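You operate a simulated robot arm through the tools that you are given. There is no shell and no other tool.

You run a simulated two-armed robot. Do the job below in one go: nothing can be reset, and whatever is moved stays where it is left.

JOB
Start the green welder on MIG and set it to the job card.

Only the result counts: the job must be done as asked and must still hold three seconds after the hand-in. Knocking over, shifting, dropping, spilling or breaking anything else fails it.

ROBOT AND FRAMES
Two 7-joint arms with fingered hands on one trunk that stands fixed in place. Base frame: the origin is at the foot of the trunk, x ahead of it, y to its left, z up. Lengths are in mm, angles in rad, forces in N, time in s.
The left shoulder is at [151, 187, 952], the right one opposite. With the tool pointing down near the work surface each hand reaches from about 100 to 880 mm from the base axis, measured 20 degrees to its own side. Payload 3.6 kg a hand.
The tool frame of a hand sits at the grasp point between the pads (the TCP): z along the fingers, y along the line on which they close. The tips reach 26 mm beyond it. The gripper opens to 88 mm. The gripper's body begins 30 mm behind the TCP. The gripper is a hand of 3 fingers: y runs from the thumb to the fingers, the wrist lies at [-17, -98, -164] in the tool frame, and closing takes about 1.5 s.
Orientation is that of the tool frame in the base frame, as a unit quaternion [x, y, z, w]. With the fingers straight down and the wrist toward the robot, the tool's x, y and z point along [0, 1, 0], [1, 0, 0] and [0, 0, -1] of the base frame.

CONTROLS
- The arms move only by the tool step_arm. It takes "left_moves", "right_moves" or both (then of equal length, played together; a hand with none holds still); each is a list of rows, each an object of numbers (a shift or turn left out is 0, a gripper value left out holds the last): "tx", "ty", "tz": the shift along the tool's x, y, z in mm; "wx", "wy", "wz": the turn, a rotation vector about the tool's x, y, z in rad. In form: [{"tx": .., "ty": .., "tz": .., "wx": .., "wy": .., "wz": ..}, ...]. A call has 1 to 20 rows; each row shifts and turns the commanded pose from where the row before left it, along the tool's axes as they then stand. "left_claw" and "right_claw" are, for a hand that has rows, the opening in per cent of the stroke, from 0 (shut) to 100 (fully open), set as the call begins (left out, the last holds). A row lasts 0.2 s, in which the tool goes at most 50 mm and 0.15 rad; a call with a longer step from one row to the next is refused whole, and so is a gripper value outside its range. A pose out of reach is approached as far as the arm can. The call stops where the force on the tool passes 40 N (or 10 N more than at its start, if that is more) or the arm is blocked; 0.2 s more then pass. Each finger travels about 153 mm/s and halts on what it meets, pressing with about 25 N; the grip force reading is that of the motor and also rises with nothing between the fingers. The clock runs only during rows and for 0.2 s after the last one: add rows that do not move to give the fingers time. The reply holds the time, the measured pose of the TCP, the force on the tool along the base axes, the opening and the grip force, in the units named above and with some noise, with the torque about the TCP (base axes, N m) and any sound that the robot's microphone picked up, and new pictures: "pictures" is both (left out), scene, wrist or none (wrist: the cameras of the hands that moved).
- Cameras (640 x 400 px; columns grow to the right, rows downward): "scene" is now at [289.6, 6.7, 870.5]; the picture's right is [0.07, -1.00, 0.00], its down [-0.11, -0.01, -0.99] and it looks along [0.99, 0.07, -0.11] (base axes); focal length 214 px, centre (320, 200). "left" rides on the left gripper at [-56, -80, -102] in its tool frame; the picture's right is [-0.73, -0.32, 0.60], its down [0.62, -0.66, 0.41] and it looks along [0.27, 0.68, 0.69] (tool axes); focal length 247 px, centre (320, 200). "right" rides on the right gripper at [56, -80, -102] in its tool frame; the picture's right is [-0.73, 0.32, -0.60], its down [-0.62, -0.66, 0.41] and it looks along [-0.27, 0.68, 0.69] (tool axes); focal length 247 px, centre (320, 200). There is no depth. A picture from a camera that has moved, and an enlarged one, comes with that camera's place and axes in the base frame and with its lens.
- raise_lower(by): slides the trunk up (or, below 0, down) by that many mm; the arms and the scene camera ride with it, the base frame stays. It gives what a move gives, with no picture.
- move_fingers(fingers, thumb_bend, thumb_turn, hand): sets how far each is bent, from 0 (flat) to 100 (curled in); at 30 the hand is open as for a grip, at 70 the pads meet at the TCP. One left out holds its place. A second passes; each finger stops where it meets its share of the squeeze, and holds until it gets a number again. A gripper value or a shape takes the hand back. It gives what a move gives, with no picture; readings hold the bend of each and the force on the fingers (four entries, about 0 where the hand has none), thumb and palm. thumb_turn goes from beside the hand (0) to across from the fingers (100), as for a grip.
- grasp_type(shape, hand): the hand has 3 fingers and takes this shape, open, in about a second: jaw (thumb against the fingers, like two jaws); tri (thumb and two fingers); tip (a fingertip pinch); poke (one finger out to press); point (the index stretched); flat (the hand flat); cup (the hand cupped); fist (a fist). The gripper value then closes the fingers along that shape, each until it touches; the sizes above hold for jaw. It gives what a move gives, with no picture.
- aim_head(pan, tilt): turns the head with the scene camera to pan (to the left, within 1.047 rad either way) and tilt (down, from -0.506 to 1.204), counted from straight ahead of the robot. It gives what a move gives, and a new picture of the scene camera.
- inspect(camera, box): a new picture of the part [left, top, right, bottom] of that camera's present view, enlarged. It takes no simulated time.
- finish_job(): hands the job in; it is judged then, once.

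Places have to be worked out from the pictures, the camera data and where the tool is seen. Open the grippers and draw the arms clear of the work before you hand the job in, unless the task says otherwise.

The tools are called after "Request:" as name(argument=value, ...) on one line, values as JSON. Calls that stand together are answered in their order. step_arm: Moves the arms, as the interface text tells. Its arguments: {"type":"object","properties":{"left_moves":{"type":"array","items":{"type":"object","properties":{"tx":{"type":"number"},"ty":{"type":"number"},"tz":{"type":"number"},"wx":{"type":"number"},"wy":{"type":"number"},"wz":{"type":"number"}}}},"left_claw":{"type":"number"},"right_moves":{"type":"array","items":{"type":"object","properties":{"tx":{"type":"number"},"ty":{"type":"number"},"tz":{"type":"number"},"wx":{"type":"number"},"wy":{"type":"number"},"wz":{"type":"number"}}}},"right_claw":{"type":"number"},"pictures":{"type":"string","enum":["both","scene","wrist","none"]}},"required":[]} The other tools are called the same way: raise_lower (by) slides the trunk up or down; grasp_type (shape, hand) gives the hand a shape; move_fingers (fingers, thumb_bend, thumb_turn, hand) moves the fingers one by one; aim_head (pan, tilt) turns the head that bears the scene camera; inspect (camera, box) takes an enlarged picture of a part of a camera's view; finish_job () hands the job in.

At the start:

```text
clock: 0.0
left_eef_pos: [411.4, 207.3, 1150.1]
left_tcp_rot: [0.707, 0.707, 0.0, 0.0]
left_ft_force: [-0.2, 0.4, 0.3]
left_torque: [0.02, 0.03, 0.02]
left_gripper_width: 87.8
left_grasp_force: 0.1
left_shape: jaw
left_bend: [30.0, 30.0, 98.0]
left_finger forces: [0.0, 0.0, 0.0, 0.0, 0.1, 0.0]
right_eef_pos: [420.0, -126.3, 1131.7]
right_tcp_rot: [0.707, 0.707, 0.0, 0.0]
right_ft_force: [0.4, 0.3, -0.4]
right_torque: [0.01, -0.01, -0.01]
right_gripper_width: 87.9
right_grasp_force: 0.1
right_shape: jaw
right_bend: [30.0, 30.0, 98.0]
right_finger forces: [0.1, 0.0, 0.1, 0.1, 0.0, 0.0]
trunk travel left (down, up): [-100.0, 657.0]
head pan, tilt: [0.073, 0.108]
```

scene: 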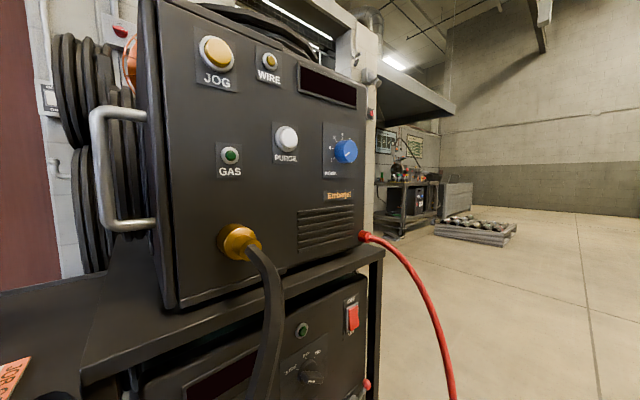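
right: 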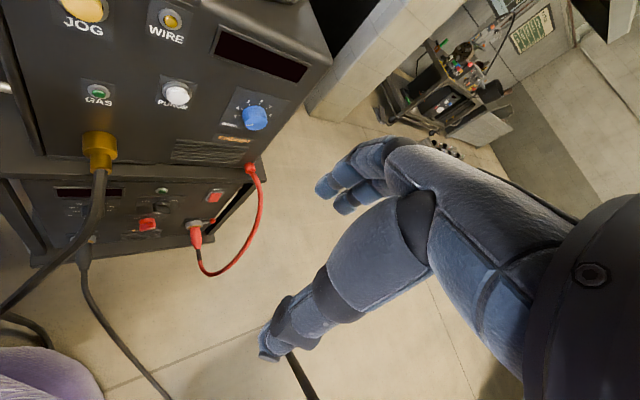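
left: 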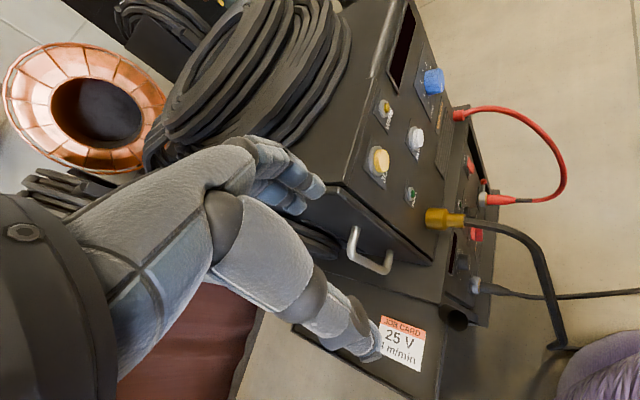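

The pictures show a wire feeder on top of a power source, and a job card to the left reading 25 V and some m/min. I look more closely before moving anything.

Request:
inspect(camera="left", box=[350, 290, 450, 390])

Request:
inspect(camera="right", box=[0, 150, 280, 300])

Request:
aim_head(pan=0.1, tilt=0.9)

```text
4.00 times, centred on (400, 340) of left
camera zoom: at [331.6, 150.3, 1252.5], right [-0.32, -0.73, -0.6], down [-0.67, 0.62, -0.41], along [0.67, 0.27, -0.69], focal length 988 px, centre (0, -360)
```

zoom: 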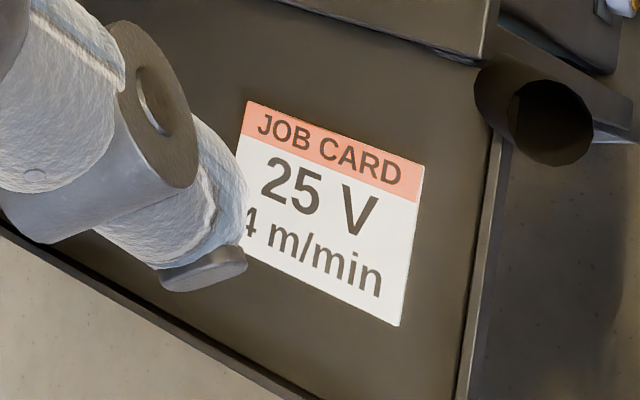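

```text
2.29 times, centred on (140, 225) of right
camera zoom: at [341.9, -70.7, 1234.0], right [0.32, -0.73, 0.6], down [-0.66, -0.62, -0.41], along [0.68, -0.27, -0.69], focal length 564 px, centre (731, 143)
```

zoom: 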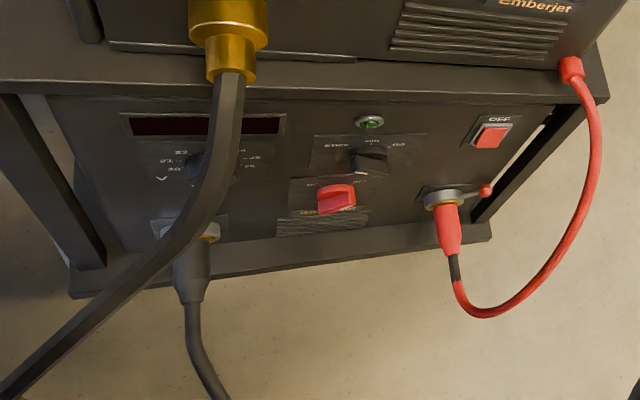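

```text
clock: 1.1
left_eef_pos: [412.0, 207.8, 1151.0]
left_tcp_rot: [0.707, 0.708, -0.001, -0.001]
left_ft_force: [-0.5, 0.2, 0.7]
left_torque: [-0.02, -0.01, -0.01]
left_gripper_width: 87.9
left_grasp_force: 0.1
left_shape: jaw
left_bend: [30.0, 30.0, 98.0]
left_finger forces: [0.0, 0.0, 0.1, 0.0, 0.1, 0.1]
right_eef_pos: [419.3, -128.1, 1131.0]
right_tcp_rot: [0.707, 0.707, -0.001, -0.001]
right_ft_force: [-0.5, 0.4, 0.7]
right_torque: [-0.04, 0.0, 0.0]
right_gripper_width: 87.6
right_grasp_force: 0.0
right_shape: jaw
right_bend: [30.0, 30.0, 98.0]
right_finger forces: [0.1, 0.0, 0.0, 0.1, 0.0, 0.0]
trunk travel left (down, up): [-100.0, 657.0]
head pan, tilt: [0.099, 0.901]
camera scene: at [272.8, 7.4, 800.4], right [0.1, -0.99, 0.0], down [-0.78, -0.08, -0.62], along [0.62, 0.06, -0.78], focal length 214 px, centre (320, 200)
```

scene: 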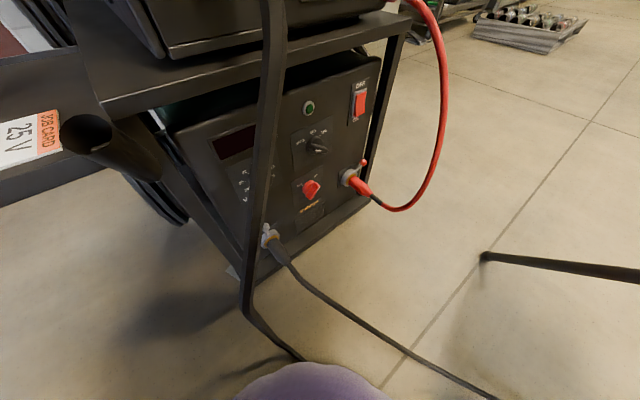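

The card's wire-speed line is partly hidden. I zoom on the lower unit to read its panel.

Request:
inspect(camera="scene", box=[160, 50, 400, 260])

Request:
inspect(camera="scene", box=[280, 70, 380, 220])

Request:
inspect(camera="scene", box=[0, 90, 100, 180])

Request:
inspect(camera="right", box=[40, 0, 300, 150])

```text
1.90 times, centred on (280, 155) of scene
camera zoom: at [272.8, 7.4, 800.4], right [0.1, -0.99, 0.0], down [-0.78, -0.08, -0.62], along [0.62, 0.06, -0.78], focal length 408 px, centre (396, 286)
```

zoom: 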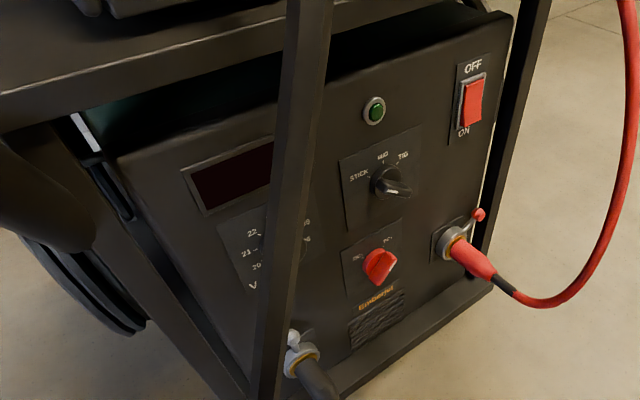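

```text
2.67 times, centred on (330, 145) of scene
camera zoom: at [272.8, 7.4, 800.4], right [0.1, -0.99, 0.0], down [-0.78, -0.08, -0.62], along [0.62, 0.06, -0.78], focal length 572 px, centre (293, 347)
```

zoom: 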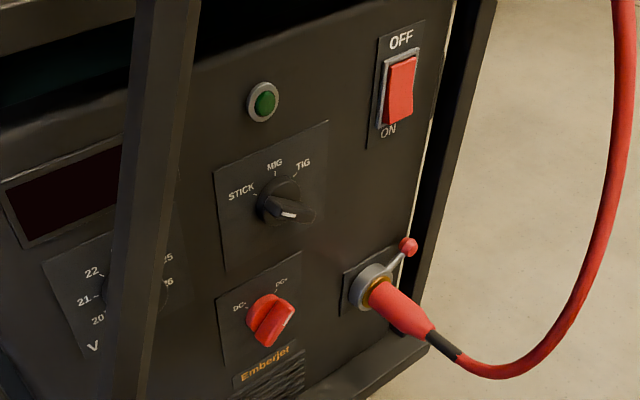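

```text
4.44 times, centred on (50, 135) of scene
camera zoom: at [272.8, 7.4, 800.4], right [0.1, -0.99, 0.0], down [-0.78, -0.08, -0.62], along [0.62, 0.06, -0.78], focal length 953 px, centre (1520, 489)
```

zoom: 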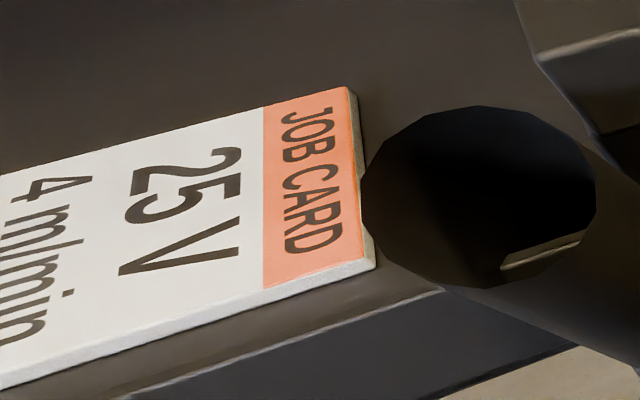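

```text
2.46 times, centred on (170, 75) of right
camera zoom: at [341.9, -70.7, 1234.0], right [0.32, -0.73, 0.6], down [-0.66, -0.62, -0.41], along [0.68, -0.27, -0.69], focal length 608 px, centre (689, 508)
```

zoom: 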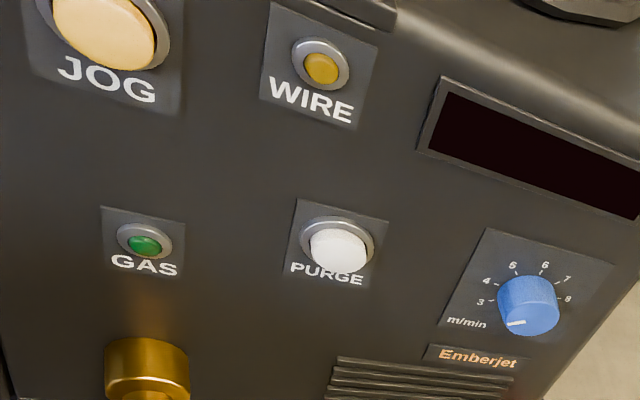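

The card reads 25 V and 4 m/min. By my triangulation the blue speed knob is near (704,-13,918), the rocker near (735,-36,566) and the mode knob near (643,47,508). The panels face the robot's right-rear, so I lower the trunk for a straighter look at the lower panel.

Request:
raise_lower(by=-100)

Request:
aim_head(pan=0.1, tilt=0.55)

Request:
inspect(camera="scene", box=[160, 100, 420, 300])

```text
clock: 2.5
left_eef_pos: [438.0, 206.3, 1038.8]
left_tcp_rot: [0.707, 0.707, -0.017, -0.018]
left_ft_force: [-0.9, 0.2, -0.5]
left_torque: [0.01, -0.02, -0.01]
left_gripper_width: 87.7
left_grasp_force: 0.0
left_shape: jaw
left_bend: [30.0, 30.0, 98.0]
left_finger forces: [0.1, 0.0, 0.0, 0.0, 0.0, 0.0]
right_eef_pos: [418.7, -126.6, 1031.7]
right_tcp_rot: [0.707, 0.708, 0.001, 0.001]
right_ft_force: [0.0, -0.2, 1.1]
right_torque: [0.03, -0.01, 0.02]
right_gripper_width: 87.7
right_grasp_force: 0.1
right_shape: jaw
right_bend: [30.0, 30.0, 98.0]
right_finger forces: [0.0, 0.0, 0.0, 0.0, 0.0, 0.0]
trunk travel left (down, up): [0.0, 757.0]
head pan, tilt: [0.099, 0.901]
```

```text
clock: 3.3
left_eef_pos: [439.0, 207.1, 1039.5]
left_tcp_rot: [0.706, 0.708, -0.019, -0.018]
left_ft_force: [1.0, 0.4, -0.2]
left_torque: [0.01, 0.03, 0.03]
left_gripper_width: 87.9
left_grasp_force: 0.1
left_shape: jaw
left_bend: [30.0, 30.0, 98.0]
left_finger forces: [0.0, 0.1, 0.1, 0.1, 0.1, 0.0]
right_eef_pos: [420.1, -127.1, 1030.3]
right_tcp_rot: [0.708, 0.707, 0.0, 0.001]
right_ft_force: [0.2, -0.2, -0.2]
right_torque: [0.06, 0.0, -0.02]
right_gripper_width: 88.0
right_grasp_force: 0.1
right_shape: jaw
right_bend: [30.0, 30.0, 98.0]
right_finger forces: [0.1, 0.1, 0.0, 0.0, 0.0, 0.0]
trunk travel left (down, up): [0.0, 757.0]
head pan, tilt: [0.099, 0.55]
camera scene: at [307.9, 8.8, 722.6], right [0.1, -0.99, 0.0], down [-0.52, -0.05, -0.85], along [0.85, 0.09, -0.52], focal length 214 px, centre (320, 200)
```

scene: 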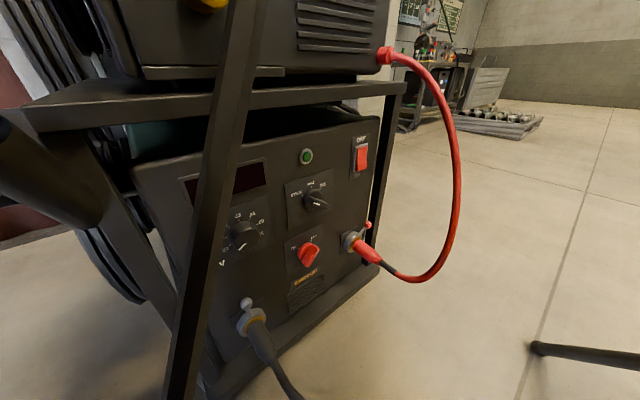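

```text
2.00 times, centred on (290, 200) of scene
camera zoom: at [307.9, 8.8, 722.6], right [0.1, -0.99, 0.0], down [-0.52, -0.05, -0.85], along [0.85, 0.09, -0.52], focal length 429 px, centre (380, 200)
```

zoom: 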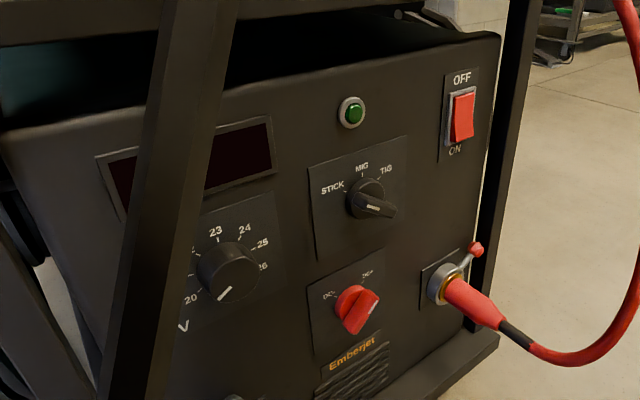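

The left hand's pose drifted by 27 mm when the trunk went down, so it may have touched something. I check its camera before going on.

Request:
inspect(camera="left", box=[0, 0, 640, 400])

Request:
inspect(camera="right", box=[0, 0, 640, 400])

Request:
aim_head(pan=0.4, tilt=-0.45)

```text
1.00 times, centred on (320, 200) of left (not enlarged: the box is as wide or as high as the picture)
camera zoom: at [364.5, 150.3, 1143.7], right [-0.35, -0.73, -0.58], down [-0.69, 0.62, -0.38], along [0.64, 0.27, -0.72], focal length 247 px, centre (320, 200)
```

zoom: 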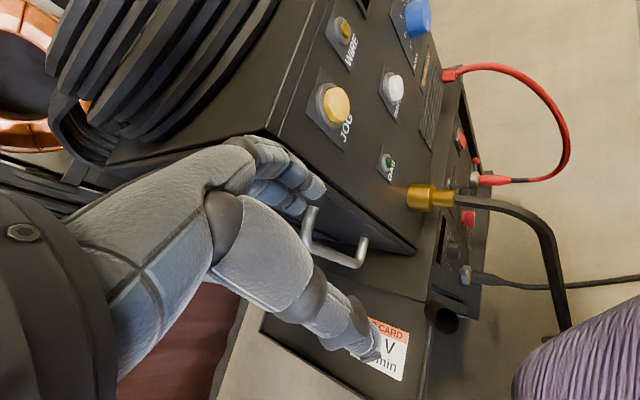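

```text
1.00 times, centred on (320, 200) of right (not enlarged: the box is as wide or as high as the picture)
camera zoom: at [341.9, -70.7, 1134.0], right [0.32, -0.73, 0.6], down [-0.66, -0.62, -0.41], along [0.68, -0.27, -0.69], focal length 247 px, centre (320, 200)
```

zoom: 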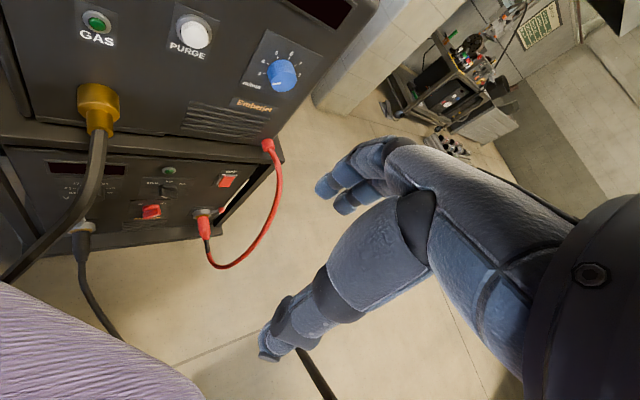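

```text
clock: 4.6
left_eef_pos: [439.2, 207.2, 1037.6]
left_tcp_rot: [0.706, 0.707, -0.018, -0.018]
left_ft_force: [-0.2, 0.8, 0.2]
left_torque: [0.03, -0.01, 0.01]
left_gripper_width: 87.5
left_grasp_force: 0.1
left_shape: jaw
left_bend: [30.0, 30.0, 98.0]
left_finger forces: [0.0, 0.0, 0.0, 0.0, 0.0, 0.0]
right_eef_pos: [419.9, -127.4, 1031.5]
right_tcp_rot: [0.707, 0.707, 0.0, 0.0]
right_ft_force: [0.3, -0.3, -0.8]
right_torque: [0.01, -0.01, -0.01]
right_gripper_width: 87.7
right_grasp_force: 0.1
right_shape: jaw
right_bend: [30.0, 30.0, 98.0]
right_finger forces: [0.1, 0.0, 0.0, 0.0, 0.0, 0.0]
trunk travel left (down, up): [0.0, 757.0]
head pan, tilt: [0.4, -0.45]
camera scene: at [283.3, 27.2, 810.0], right [0.39, -0.92, 0.0], down [0.4, 0.17, -0.9], along [0.83, 0.35, 0.43], focal length 214 px, centre (320, 200)
```

scene: 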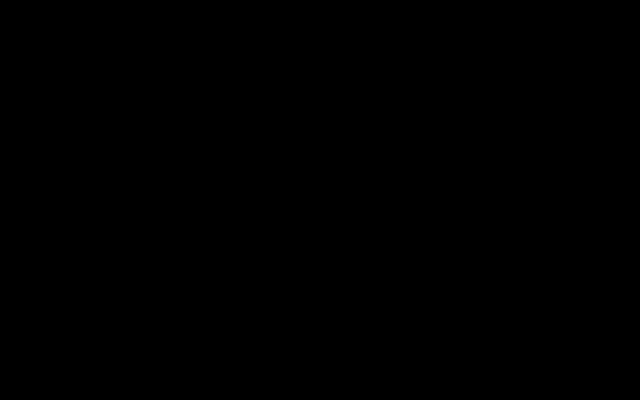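

The upward view is blacked out, so I turn the head to a milder angle to look at the left hand.

Request:
aim_head(pan=0.3, tilt=0.0)

```text
clock: 5.5
left_eef_pos: [439.6, 205.3, 1038.0]
left_tcp_rot: [0.706, 0.707, -0.019, -0.018]
left_ft_force: [-0.2, -0.1, -0.3]
left_torque: [0.02, -0.02, -0.01]
left_gripper_width: 87.7
left_grasp_force: 0.1
left_shape: jaw
left_bend: [30.0, 30.0, 98.0]
left_finger forces: [0.1, 0.0, 0.0, 0.0, 0.0, 0.0]
right_eef_pos: [419.8, -127.1, 1030.9]
right_tcp_rot: [0.707, 0.707, -0.001, 0.0]
right_ft_force: [-0.4, -0.5, 0.6]
right_torque: [0.01, 0.02, 0.04]
right_gripper_width: 87.5
right_grasp_force: 0.0
right_shape: jaw
right_bend: [30.0, 30.0, 98.0]
right_finger forces: [0.0, 0.0, 0.0, 0.0, 0.0, 0.0]
trunk travel left (down, up): [0.0, 757.0]
head pan, tilt: [0.3, 0.0]
camera scene: at [304.5, 26.6, 773.5], right [0.3, -0.96, 0.0], down [0.0, 0.0, -1.0], along [0.96, 0.3, 0.0], focal length 214 px, centre (320, 200)
```

scene: 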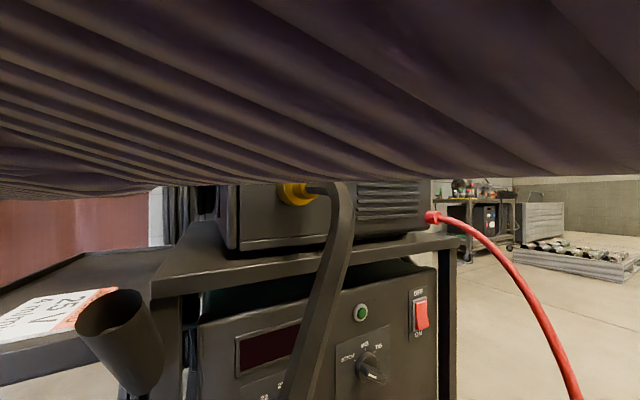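

The purple fabric is part of the robot and blocks this lower view. I raise the trunk back to relieve whatever displaced the left arm, then check its pose.

Request:
raise_lower(by=100)

Request:
aim_head(pan=0.1, tilt=0.55)

Request:
inspect(camera="left", box=[0, 0, 640, 400])

```text
clock: 6.8
left_eef_pos: [441.4, 206.0, 1137.0]
left_tcp_rot: [0.706, 0.708, -0.019, -0.018]
left_ft_force: [0.5, -0.5, -0.2]
left_torque: [-0.02, -0.01, 0.03]
left_gripper_width: 87.7
left_grasp_force: 0.2
left_shape: jaw
left_bend: [30.0, 30.0, 98.0]
left_finger forces: [0.0, 0.0, 0.0, 0.1, 0.1, 0.0]
right_eef_pos: [421.7, -127.2, 1130.4]
right_tcp_rot: [0.707, 0.707, 0.0, 0.0]
right_ft_force: [0.3, -1.3, 0.0]
right_torque: [0.03, 0.0, 0.0]
right_gripper_width: 87.8
right_grasp_force: 0.0
right_shape: jaw
right_bend: [30.0, 30.0, 98.0]
right_finger forces: [0.1, 0.1, 0.0, 0.0, 0.0, 0.0]
trunk travel left (down, up): [-100.0, 657.0]
head pan, tilt: [0.3, 0.0]
```

```text
clock: 7.8
left_eef_pos: [440.2, 206.9, 1137.3]
left_tcp_rot: [0.706, 0.708, -0.018, -0.019]
left_ft_force: [0.7, -0.1, -0.4]
left_torque: [0.02, -0.03, 0.02]
left_gripper_width: 87.5
left_grasp_force: 0.0
left_shape: jaw
left_bend: [30.0, 30.0, 98.0]
left_finger forces: [0.0, 0.1, 0.0, 0.1, 0.1, 0.0]
right_eef_pos: [421.3, -127.1, 1130.9]
right_tcp_rot: [0.707, 0.707, 0.0, 0.0]
right_ft_force: [0.3, 0.6, 0.1]
right_torque: [-0.03, -0.02, 0.01]
right_gripper_width: 87.7
right_grasp_force: 0.0
right_shape: jaw
right_bend: [30.0, 30.0, 98.0]
right_finger forces: [0.0, 0.0, 0.0, 0.0, 0.0, 0.0]
trunk travel left (down, up): [-100.0, 657.0]
head pan, tilt: [0.099, 0.55]
camera scene: at [287.1, 8.9, 829.7], right [0.1, -0.99, 0.0], down [-0.52, -0.05, -0.85], along [0.85, 0.09, -0.52], focal length 214 px, centre (320, 200)
```

scene: 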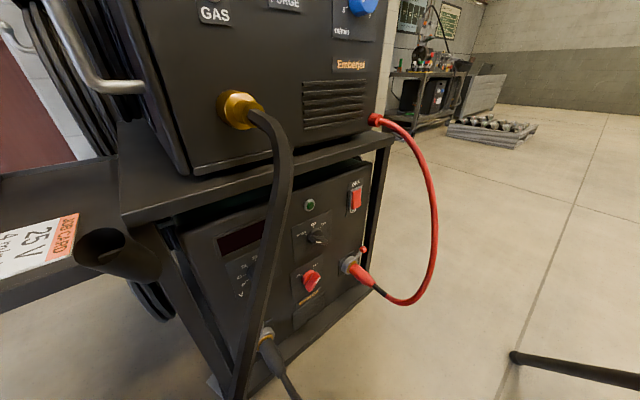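

```text
1.00 times, centred on (320, 200) of left (not enlarged: the box is as wide or as high as the picture)
camera zoom: at [364.4, 150.3, 1243.8], right [-0.35, -0.73, -0.58], down [-0.69, 0.62, -0.38], along [0.64, 0.27, -0.72], focal length 247 px, centre (320, 200)
```

zoom: 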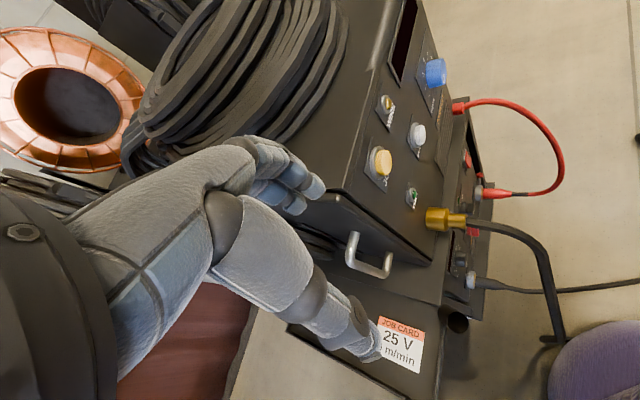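

The left hand just holds a slightly changed arm posture, and the card and handle are undisturbed. I bring the right hand down and yaw it so its camera faces the lower panel from about 350 mm.

Request:
step_arm(right_moves=[{"tz": 45, "wz": -0.144}, {"tz": 45, "wz": -0.144}, {"tz": 45, "wz": -0.144}, {"tz": 45, "wz": -0.144}, {"tz": 45, "wz": -0.144}, {"tz": 45, "wz": -0.144}, {"tz": 45, "wz": -0.144}, {"tz": 45, "wz": -0.144}, {"tz": 40}, {"tz": 40}])

```text
clock: 10.0
left_eef_pos: [439.5, 206.0, 1137.7]
left_tcp_rot: [0.707, 0.707, -0.019, -0.018]
left_ft_force: [-0.5, 0.1, 0.1]
left_torque: [0.02, -0.01, 0.02]
left_gripper_width: 87.7
left_grasp_force: 0.1
left_shape: jaw
left_bend: [30.0, 30.0, 98.0]
left_finger forces: [0.1, 0.0, 0.0, 0.1, 0.0, 0.0]
right_eef_pos: [425.9, -125.5, 693.5]
right_tcp_rot: [0.208, 0.978, -0.001, 0.001]
right_ft_force: [-0.5, 0.0, -0.3]
right_torque: [0.0, -0.01, -0.04]
right_gripper_width: 87.6
right_grasp_force: 0.0
right_shape: jaw
right_bend: [30.0, 30.0, 98.0]
right_finger forces: [0.0, 0.0, 0.0, 0.0, 0.1, 0.1]
right hand out of reach, approached as far as the arm can: row 6
trunk travel left (down, up): [-100.0, 657.0]
head pan, tilt: [0.099, 0.55]
camera scene: at [287.1, 8.8, 829.6], right [0.1, -0.99, 0.0], down [-0.52, -0.05, -0.85], along [0.85, 0.09, -0.52], focal length 214 px, centre (320, 200)
camera right: at [343.7, -174.8, 795.4], right [0.8, -0.01, 0.6], down [0.3, -0.86, -0.41], along [0.52, 0.51, -0.69], focal length 247 px, centre (320, 200)
```

scene: 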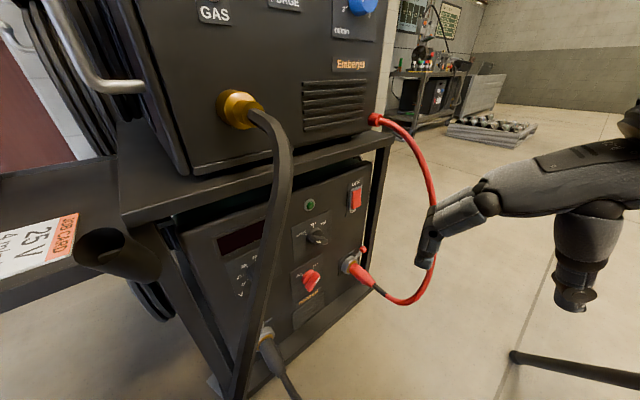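
right: 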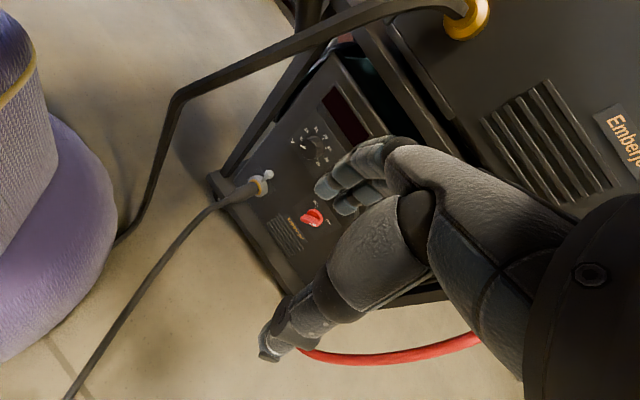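

The black torch cable runs from the gold connector toward the robot and stays well left of where I need to work. I turn the hand so the fingers point into the panel with the wrist out to the right.

Request:
step_arm(right_moves=[{"wz": 0.122}, {"wz": 0.122}, {"wz": 0.121}, {"wx": -0.0864, "wy": -0.0864, "wz": -0.0864}, {"wx": -0.0864, "wy": -0.0864, "wz": -0.0864}, {"wx": -0.0864, "wy": -0.0864, "wz": -0.0864}, {"wx": -0.0864, "wy": -0.0864, "wz": -0.0864}, {"wx": -0.0864, "wy": -0.0864, "wz": -0.0864}, {"wx": -0.0864, "wy": -0.0864, "wz": -0.0864}, {"wx": -0.0864, "wy": -0.0864, "wz": -0.0864}, {"wx": -0.0864, "wy": -0.0864, "wz": -0.0864}, {"wx": -0.0864, "wy": -0.0864, "wz": -0.0864}, {"wx": -0.0864, "wy": -0.0864, "wz": -0.0864}, {"wx": -0.0864, "wy": -0.0864, "wz": -0.0864}, {"wx": -0.0864, "wy": -0.0864, "wz": -0.0864}, {"wx": -0.0864, "wy": -0.0864, "wz": -0.0864}, {"wx": -0.0864, "wy": -0.0864, "wz": -0.0864}])

```text
clock: 13.6
left_eef_pos: [439.1, 204.7, 1137.9]
left_tcp_rot: [0.707, 0.707, -0.018, -0.018]
left_ft_force: [0.2, 0.1, 0.4]
left_torque: [0.02, 0.01, -0.02]
left_gripper_width: 87.6
left_grasp_force: 0.0
left_shape: jaw
left_bend: [30.0, 30.0, 98.0]
left_finger forces: [0.1, 0.0, 0.1, 0.0, 0.0, 0.0]
right_eef_pos: [440.8, -124.0, 684.6]
right_tcp_rot: [-0.273, 0.652, 0.271, 0.653]
right_ft_force: [0.6, -0.1, -0.8]
right_torque: [-0.03, 0.0, 0.01]
right_gripper_width: 87.5
right_grasp_force: 0.0
right_shape: jaw
right_bend: [30.0, 30.0, 98.0]
right_finger forces: [0.0, 0.1, 0.1, 0.0, 0.0, 0.1]
right hand out of reach, approached as far as the arm can: row 4, 5, 6
trunk travel left (down, up): [-100.0, 657.0]
head pan, tilt: [0.099, 0.55]
camera scene: at [287.1, 8.8, 829.6], right [0.1, -0.99, 0.0], down [-0.52, -0.05, -0.85], along [0.85, 0.09, -0.52], focal length 214 px, centre (320, 200)
camera right: at [428.9, -251.9, 629.4], right [-0.65, -0.2, 0.73], down [0.76, -0.18, 0.63], along [0.0, 0.96, 0.27], focal length 247 px, centre (320, 200)
```

scene: 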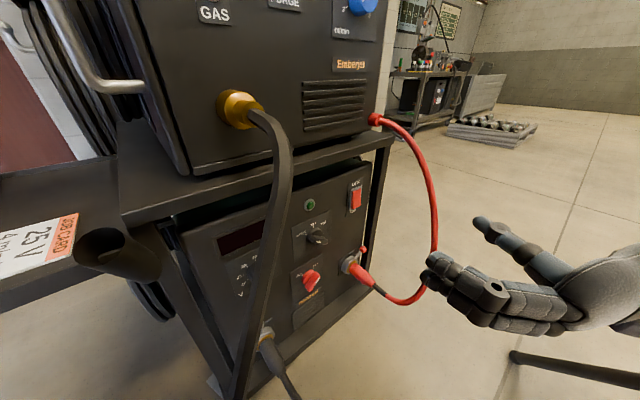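
right: 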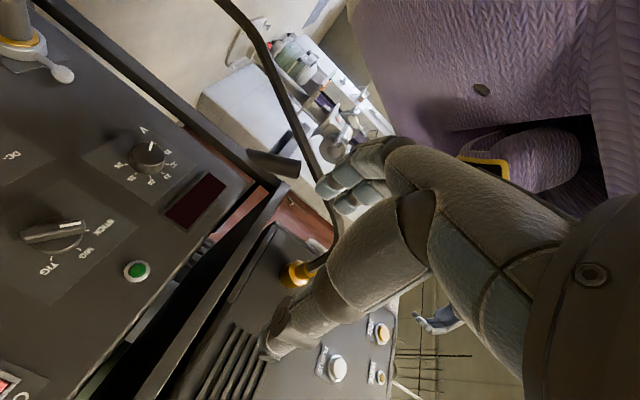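

The hand now points into the panel and its camera sees the lower panel well. I zoom in on the knobs.

Request:
inspect(camera="right", box=[0, 100, 250, 310])

Request:
inspect(camera="right", box=[70, 100, 220, 220])

```text
1.90 times, centred on (125, 205) of right
camera zoom: at [428.9, -251.9, 629.4], right [-0.65, -0.2, 0.73], down [0.76, -0.18, 0.63], along [0.0, 0.96, 0.27], focal length 470 px, centre (691, 190)
```

zoom: 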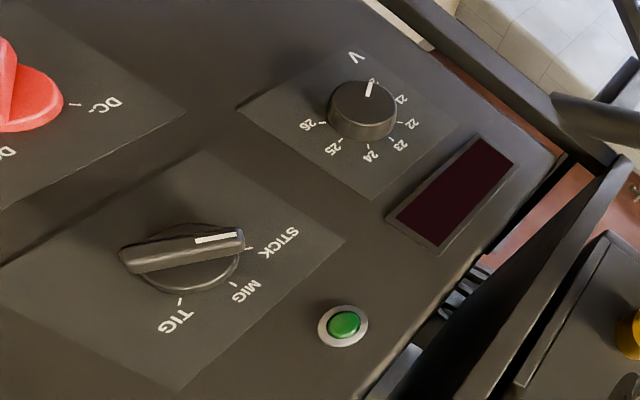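

```text
3.33 times, centred on (145, 160) of right
camera zoom: at [428.9, -251.9, 629.4], right [-0.65, -0.2, 0.73], down [0.76, -0.18, 0.63], along [0.0, 0.96, 0.27], focal length 823 px, centre (903, 333)
```

zoom: 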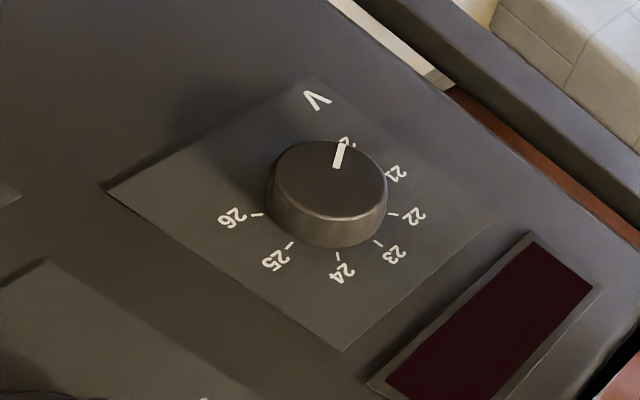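

The mode knob sits at STICK with MIG at 12 o'clock, about 45–50° clockwise. The voltage knob is at the 20 V end with about 40° per volt, and both knobs are at z≈510. I move to a pre-grasp pose in front of the mode knob and roll the hand so the fingers straddle its wing.

Request:
step_arm(right_moves=[{"tx": 34.4, "ty": -3.7, "tz": 25}, {"tx": 34.4, "ty": -3.7, "tz": 25}, {"tx": 34.4, "ty": -3.7, "tz": 25}, {"tx": 34.4, "ty": -3.7, "tz": 25}, {"tx": 34.4, "ty": -3.7, "tz": 25}, {"wz": -0.1455}, {"wz": -0.1455}, {"wz": -0.1455}, {"wz": -0.1455}, {"wz": -0.1455}, {"wz": -0.1455}, {}])

```text
clock: 16.2
left_eef_pos: [439.9, 205.5, 1138.2]
left_tcp_rot: [0.706, 0.707, -0.019, -0.018]
left_ft_force: [0.2, 0.1, 1.2]
left_torque: [0.03, -0.02, 0.01]
left_gripper_width: 87.9
left_grasp_force: 0.1
left_shape: jaw
left_bend: [30.0, 30.0, 98.0]
left_finger forces: [0.0, 0.0, 0.1, 0.1, 0.0, 0.1]
right_eef_pos: [544.0, -46.9, 511.8]
right_tcp_rot: [-0.522, 0.476, -0.031, 0.707]
right_ft_force: [-0.1, -0.2, 0.6]
right_torque: [0.03, -0.03, 0.0]
right_gripper_width: 88.0
right_grasp_force: 0.0
right_shape: jaw
right_bend: [30.0, 30.0, 98.0]
right_finger forces: [0.0, 0.1, 0.0, 0.1, 0.0, 0.1]
trunk travel left (down, up): [-100.0, 657.0]
head pan, tilt: [0.099, 0.55]
camera scene: at [287.1, 8.8, 829.6], right [0.1, -0.99, 0.0], down [-0.52, -0.05, -0.85], along [0.85, 0.09, -0.52], focal length 214 px, centre (320, 200)
camera right: at [540.4, -186.6, 538.2], right [-0.97, 0.12, 0.23], down [0.25, 0.33, 0.91], along [0.03, 0.94, -0.35], focal length 247 px, centre (320, 200)
```

scene: 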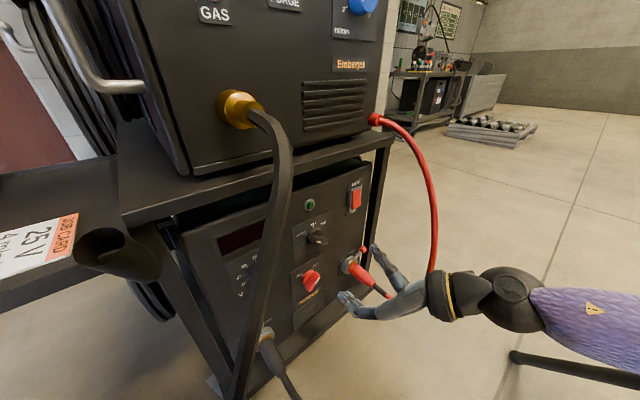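
right: 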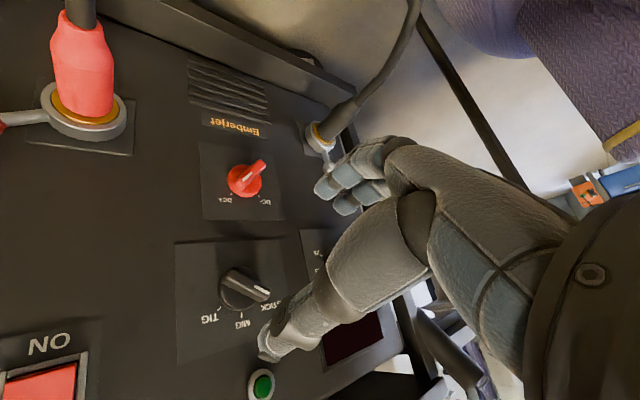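

The hand is in place ahead of the panel with no contact. I zoom to see the mode knob's wing and the polarity knob's setting.

Request:
inspect(camera="right", box=[170, 130, 330, 230])

Request:
inspect(camera="right", box=[170, 230, 330, 380])

Request:
inspect(camera="scene", box=[200, 150, 460, 350])

```text
4.00 times, centred on (250, 180) of right
camera zoom: at [540.4, -186.6, 538.2], right [-0.97, 0.12, 0.23], down [0.25, 0.33, 0.91], along [0.03, 0.94, -0.35], focal length 988 px, centre (600, 280)
```

zoom: 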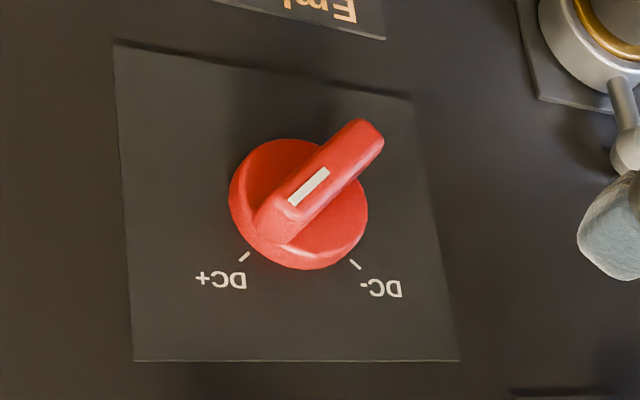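

```text
2.67 times, centred on (250, 305) of right
camera zoom: at [540.4, -186.6, 538.2], right [-0.97, 0.12, 0.23], down [0.25, 0.33, 0.91], along [0.03, 0.94, -0.35], focal length 659 px, centre (507, -80)
```

zoom: 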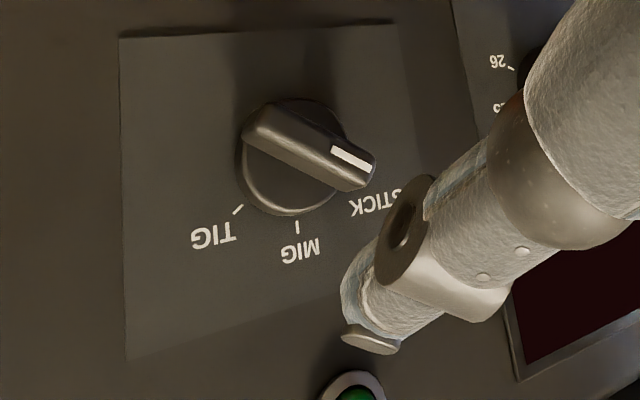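

```text
2.00 times, centred on (330, 250) of scene
camera zoom: at [287.1, 8.8, 829.6], right [0.1, -0.99, 0.0], down [-0.52, -0.05, -0.85], along [0.85, 0.09, -0.52], focal length 429 px, centre (300, 100)
```

zoom: 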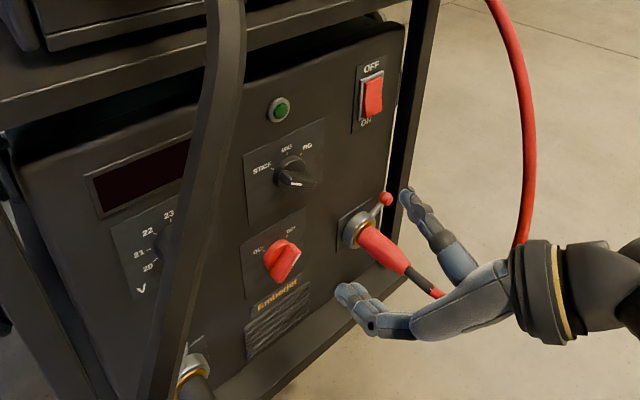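

The polarity knob's mark is on DC+, so it stays as it is. The fingers line up with the mode knob's wing, so I advance to just short of it.

Request:
step_arm(right_moves=[{"tx": -4.1, "ty": 2.1, "tz": 22}, {"tz": 22}, {"tz": 22}, {"tz": 22}, {}])

```text
clock: 17.4
left_eef_pos: [438.7, 206.3, 1138.1]
left_tcp_rot: [0.706, 0.708, -0.019, -0.018]
left_ft_force: [1.1, 0.5, 0.1]
left_torque: [0.04, 0.02, 0.04]
left_gripper_width: 87.8
left_grasp_force: 0.0
left_shape: jaw
left_bend: [30.0, 30.0, 98.0]
left_finger forces: [0.0, 0.0, 0.0, 0.1, 0.0, 0.0]
right_eef_pos: [601.2, 17.8, 514.0]
right_tcp_rot: [-0.522, 0.477, -0.03, 0.706]
right_ft_force: [0.1, 0.1, 0.0]
right_torque: [0.02, 0.02, -0.03]
right_gripper_width: 87.5
right_grasp_force: 0.1
right_shape: jaw
right_bend: [30.0, 30.0, 98.0]
right_finger forces: [0.0, 0.0, 0.0, 0.0, 0.0, 0.0]
trunk travel left (down, up): [-100.0, 657.0]
head pan, tilt: [0.099, 0.55]
camera scene: at [287.0, 8.9, 829.6], right [0.1, -0.99, 0.0], down [-0.52, -0.05, -0.85], along [0.85, 0.08, -0.52], focal length 214 px, centre (320, 200)
camera right: at [597.6, -121.0, 539.5], right [-0.97, 0.12, 0.23], down [0.25, 0.33, 0.91], along [0.03, 0.94, -0.35], focal length 247 px, centre (320, 200)
```

scene: 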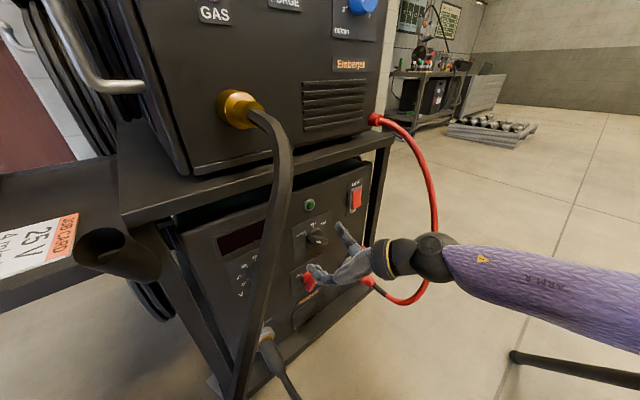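
right: 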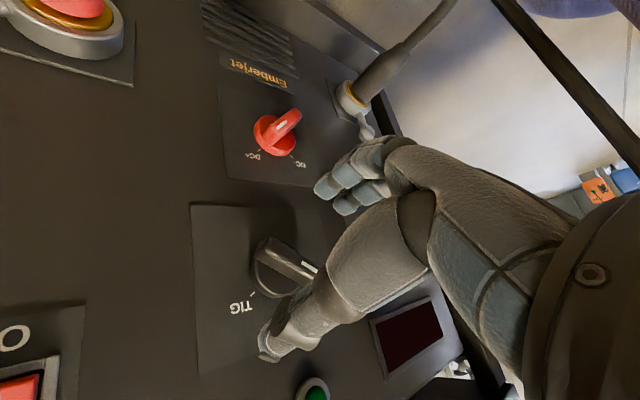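

The knob's wing sits right on the predicted tool axis. I advance about 32 mm so the fingertips pass on either side of the wing.

Request:
step_arm(right_moves=[{"tz": 8}, {"tz": 8}, {"tz": 8}, {"tz": 8}, {}], pictures="wrist")

Request:
inspect(camera="scene", box=[260, 180, 420, 320])

```text
clock: 18.6
left_eef_pos: [439.8, 207.0, 1139.3]
left_tcp_rot: [0.706, 0.708, -0.018, -0.018]
left_ft_force: [1.0, -0.5, 0.6]
left_torque: [0.01, -0.01, -0.02]
left_gripper_width: 87.7
left_grasp_force: 0.0
left_shape: jaw
left_bend: [30.0, 30.0, 98.0]
left_finger forces: [0.0, 0.0, 0.0, 0.0, 0.0, 0.1]
right_eef_pos: [624.3, 40.4, 513.2]
right_tcp_rot: [-0.522, 0.477, -0.031, 0.707]
right_ft_force: [0.5, 0.3, 0.4]
right_torque: [-0.01, 0.0, 0.0]
right_gripper_width: 87.8
right_grasp_force: 0.1
right_shape: jaw
right_bend: [30.0, 30.0, 98.0]
right_finger forces: [0.0, 0.0, 0.0, 0.0, 0.0, 0.0]
trunk travel left (down, up): [-100.0, 657.0]
head pan, tilt: [0.099, 0.55]
camera right: at [621.0, -97.7, 539.6], right [-0.97, 0.12, 0.23], down [0.25, 0.33, 0.91], along [0.03, 0.94, -0.35], focal length 247 px, centre (320, 200)
```

right: 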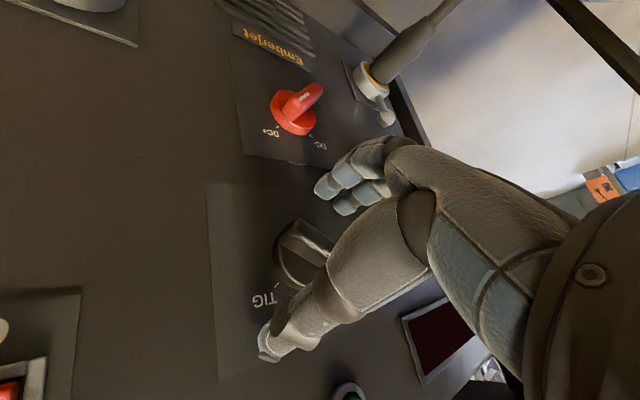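

```text
2.86 times, centred on (340, 250) of scene
camera zoom: at [287.1, 8.9, 829.6], right [0.1, -0.99, 0.0], down [-0.52, -0.05, -0.85], along [0.85, 0.09, -0.52], focal length 613 px, centre (263, 57)
```

zoom: 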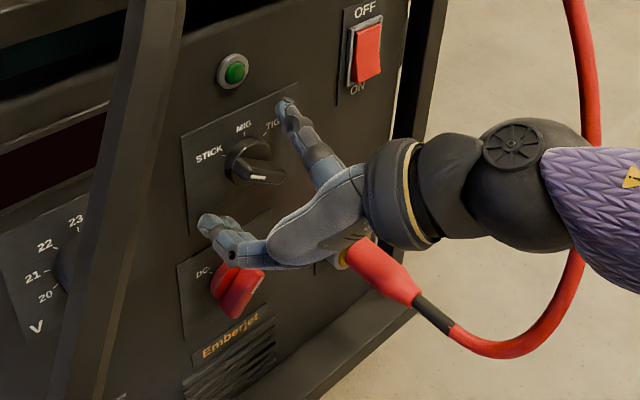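

No contact yet, and the fingertips straddle the wing. I advance 5 mm more and close the fingers on it.

Request:
step_arm(right_moves=[{"tz": 5}, {}], pictures="none")

Request:
step_arm(right_claw=0, right_moves=[{}, {}, {}, {}, {}, {}, {}, {}], pictures="both")

Request:
inspect(camera="scene", box=[260, 180, 420, 320])

```text
clock: 19.2
left_eef_pos: [439.7, 204.9, 1138.2]
left_tcp_rot: [0.707, 0.707, -0.018, -0.019]
left_ft_force: [0.7, -0.2, 0.2]
left_torque: [0.01, -0.02, 0.01]
left_gripper_width: 87.7
left_grasp_force: 0.0
left_shape: jaw
left_bend: [30.0, 30.0, 98.0]
left_finger forces: [0.1, 0.1, 0.0, 0.0, 0.1, 0.0]
right_eef_pos: [627.7, 44.7, 513.4]
right_tcp_rot: [-0.522, 0.477, -0.03, 0.706]
right_ft_force: [-1.6, -1.5, 0.3]
right_torque: [-0.07, 0.1, 0.1]
right_gripper_width: 87.9
right_grasp_force: 0.1
right_shape: jaw
right_bend: [30.0, 30.0, 98.0]
right_finger forces: [1.6, 1.1, 0.0, 0.0, 0.0, 0.1]
trunk travel left (down, up): [-100.0, 657.0]
head pan, tilt: [0.099, 0.55]
```

```text
clock: 21.0
left_eef_pos: [437.0, 203.9, 1139.1]
left_tcp_rot: [0.706, 0.708, -0.018, -0.018]
left_ft_force: [0.4, -0.9, -0.6]
left_torque: [-0.01, -0.04, 0.03]
left_gripper_width: 87.7
left_grasp_force: 0.0
left_shape: jaw
left_bend: [30.0, 30.0, 98.0]
left_finger forces: [0.1, 0.0, 0.0, 0.1, 0.0, 0.0]
right_eef_pos: [627.3, 41.5, 513.2]
right_tcp_rot: [-0.522, 0.477, -0.032, 0.706]
right_ft_force: [-11.4, -28.0, 7.9]
right_torque: [0.46, -0.66, -0.87]
right_gripper_width: 32.0
right_grasp_force: 24.7
right_shape: jaw
right_bend: [49.0, 73.0, 100.0]
right_finger forces: [3.5, 12.8, 0.0, 0.1, 54.2, 0.1]
trunk travel left (down, up): [-100.0, 657.0]
head pan, tilt: [0.099, 0.55]
camera scene: at [286.0, 7.6, 830.1], right [0.1, -0.99, 0.0], down [-0.52, -0.05, -0.85], along [0.85, 0.09, -0.52], focal length 214 px, centre (320, 200)
camera right: at [624.4, -97.3, 539.5], right [-0.97, 0.12, 0.23], down [0.25, 0.33, 0.91], along [0.03, 0.94, -0.35], focal length 247 px, centre (320, 200)
```

scene: 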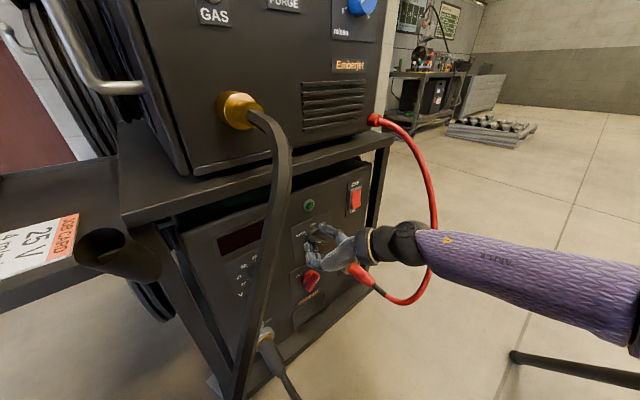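
right: 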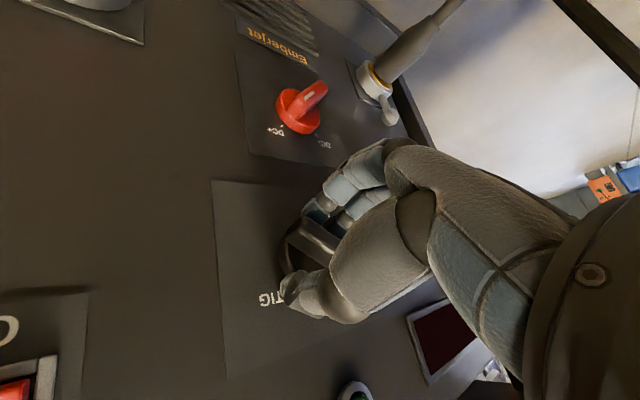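

```text
2.86 times, centred on (340, 250) of scene
camera zoom: at [286.0, 7.6, 830.1], right [0.1, -0.99, 0.0], down [-0.52, -0.05, -0.85], along [0.85, 0.09, -0.52], focal length 613 px, centre (263, 57)
```

zoom: 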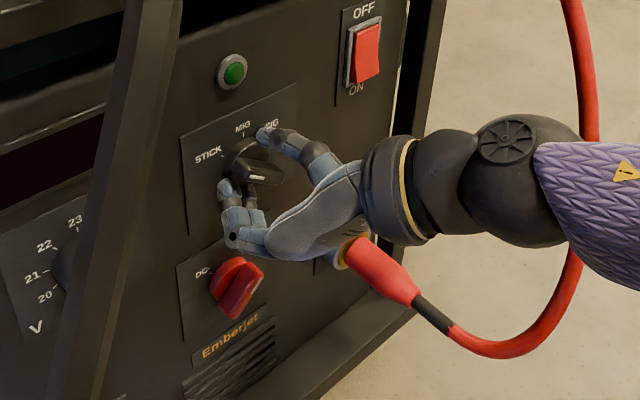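

The fingers have closed on the knob, but the thumb is pressing toward the panel with about 30 N of back-force. I open a bit, back off 7 mm and close again.

Request:
step_arm(right_claw=60, right_moves=[{}, {}, {"tz": -7}, {}], pictures="none")

Request:
step_arm(right_claw=0, right_moves=[{}, {}, {}, {}, {}, {}, {}], pictures="wrist")

Request:
inspect(camera="right", box=[220, 160, 380, 340])

Request:
inspect(camera="scene", box=[260, 180, 420, 320])

```text
clock: 22.0
left_eef_pos: [440.2, 205.4, 1138.9]
left_tcp_rot: [0.707, 0.706, -0.018, -0.018]
left_ft_force: [-0.2, 0.1, 0.6]
left_torque: [0.02, 0.04, 0.0]
left_gripper_width: 87.8
left_grasp_force: 0.1
left_shape: jaw
left_bend: [30.0, 30.0, 98.0]
left_finger forces: [0.1, 0.1, 0.0, 0.0, 0.0, 0.0]
right_eef_pos: [623.3, 41.6, 513.6]
right_tcp_rot: [-0.522, 0.477, -0.031, 0.707]
right_ft_force: [-0.4, -0.3, 0.3]
right_torque: [0.03, 0.0, 0.0]
right_gripper_width: 52.7
right_grasp_force: 0.0
right_shape: jaw
right_bend: [39.0, 63.0, 100.0]
right_finger forces: [0.0, 0.0, 0.0, 0.0, 0.0, 0.0]
trunk travel left (down, up): [-100.0, 657.0]
head pan, tilt: [0.099, 0.55]
```

```text
clock: 23.6
left_eef_pos: [437.7, 205.0, 1139.7]
left_tcp_rot: [0.707, 0.707, -0.017, -0.019]
left_ft_force: [0.0, -0.1, 0.4]
left_torque: [0.01, 0.01, -0.01]
left_gripper_width: 87.8
left_grasp_force: 0.1
left_shape: jaw
left_bend: [30.0, 30.0, 98.0]
left_finger forces: [0.0, 0.1, 0.1, 0.0, 0.0, 0.0]
right_eef_pos: [621.8, 37.0, 512.4]
right_tcp_rot: [-0.523, 0.478, -0.031, 0.705]
right_ft_force: [-23.7, -19.1, 3.1]
right_torque: [0.25, -0.14, -0.06]
right_gripper_width: 26.5
right_grasp_force: 24.9
right_shape: jaw
right_bend: [56.0, 75.0, 100.0]
right_finger forces: [11.4, 23.0, 0.0, 0.1, 47.4, 0.0]
trunk travel left (down, up): [-100.0, 657.0]
head pan, tilt: [0.099, 0.55]
camera right: at [618.5, -101.1, 538.6], right [-0.97, 0.12, 0.23], down [0.26, 0.33, 0.91], along [0.03, 0.94, -0.35], focal length 247 px, centre (320, 200)
```

right: 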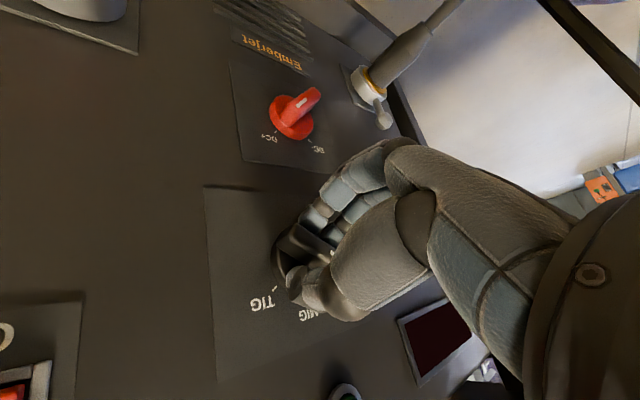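

```text
2.22 times, centred on (300, 250) of right
camera zoom: at [618.5, -101.1, 538.6], right [-0.97, 0.12, 0.23], down [0.26, 0.33, 0.91], along [0.03, 0.94, -0.35], focal length 549 px, centre (364, 89)
```

zoom: 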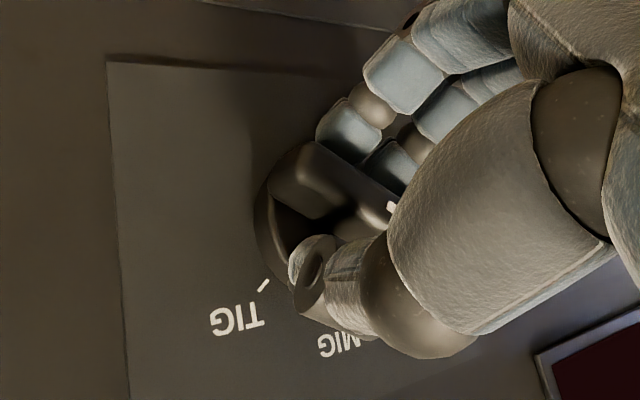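

```text
2.86 times, centred on (340, 250) of scene
camera zoom: at [285.9, 7.9, 830.0], right [0.1, -1.0, 0.0], down [-0.52, -0.05, -0.85], along [0.85, 0.09, -0.52], focal length 613 px, centre (263, 57)
```

zoom: 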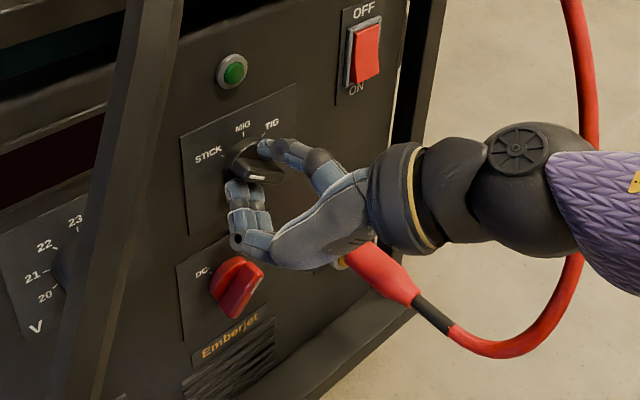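

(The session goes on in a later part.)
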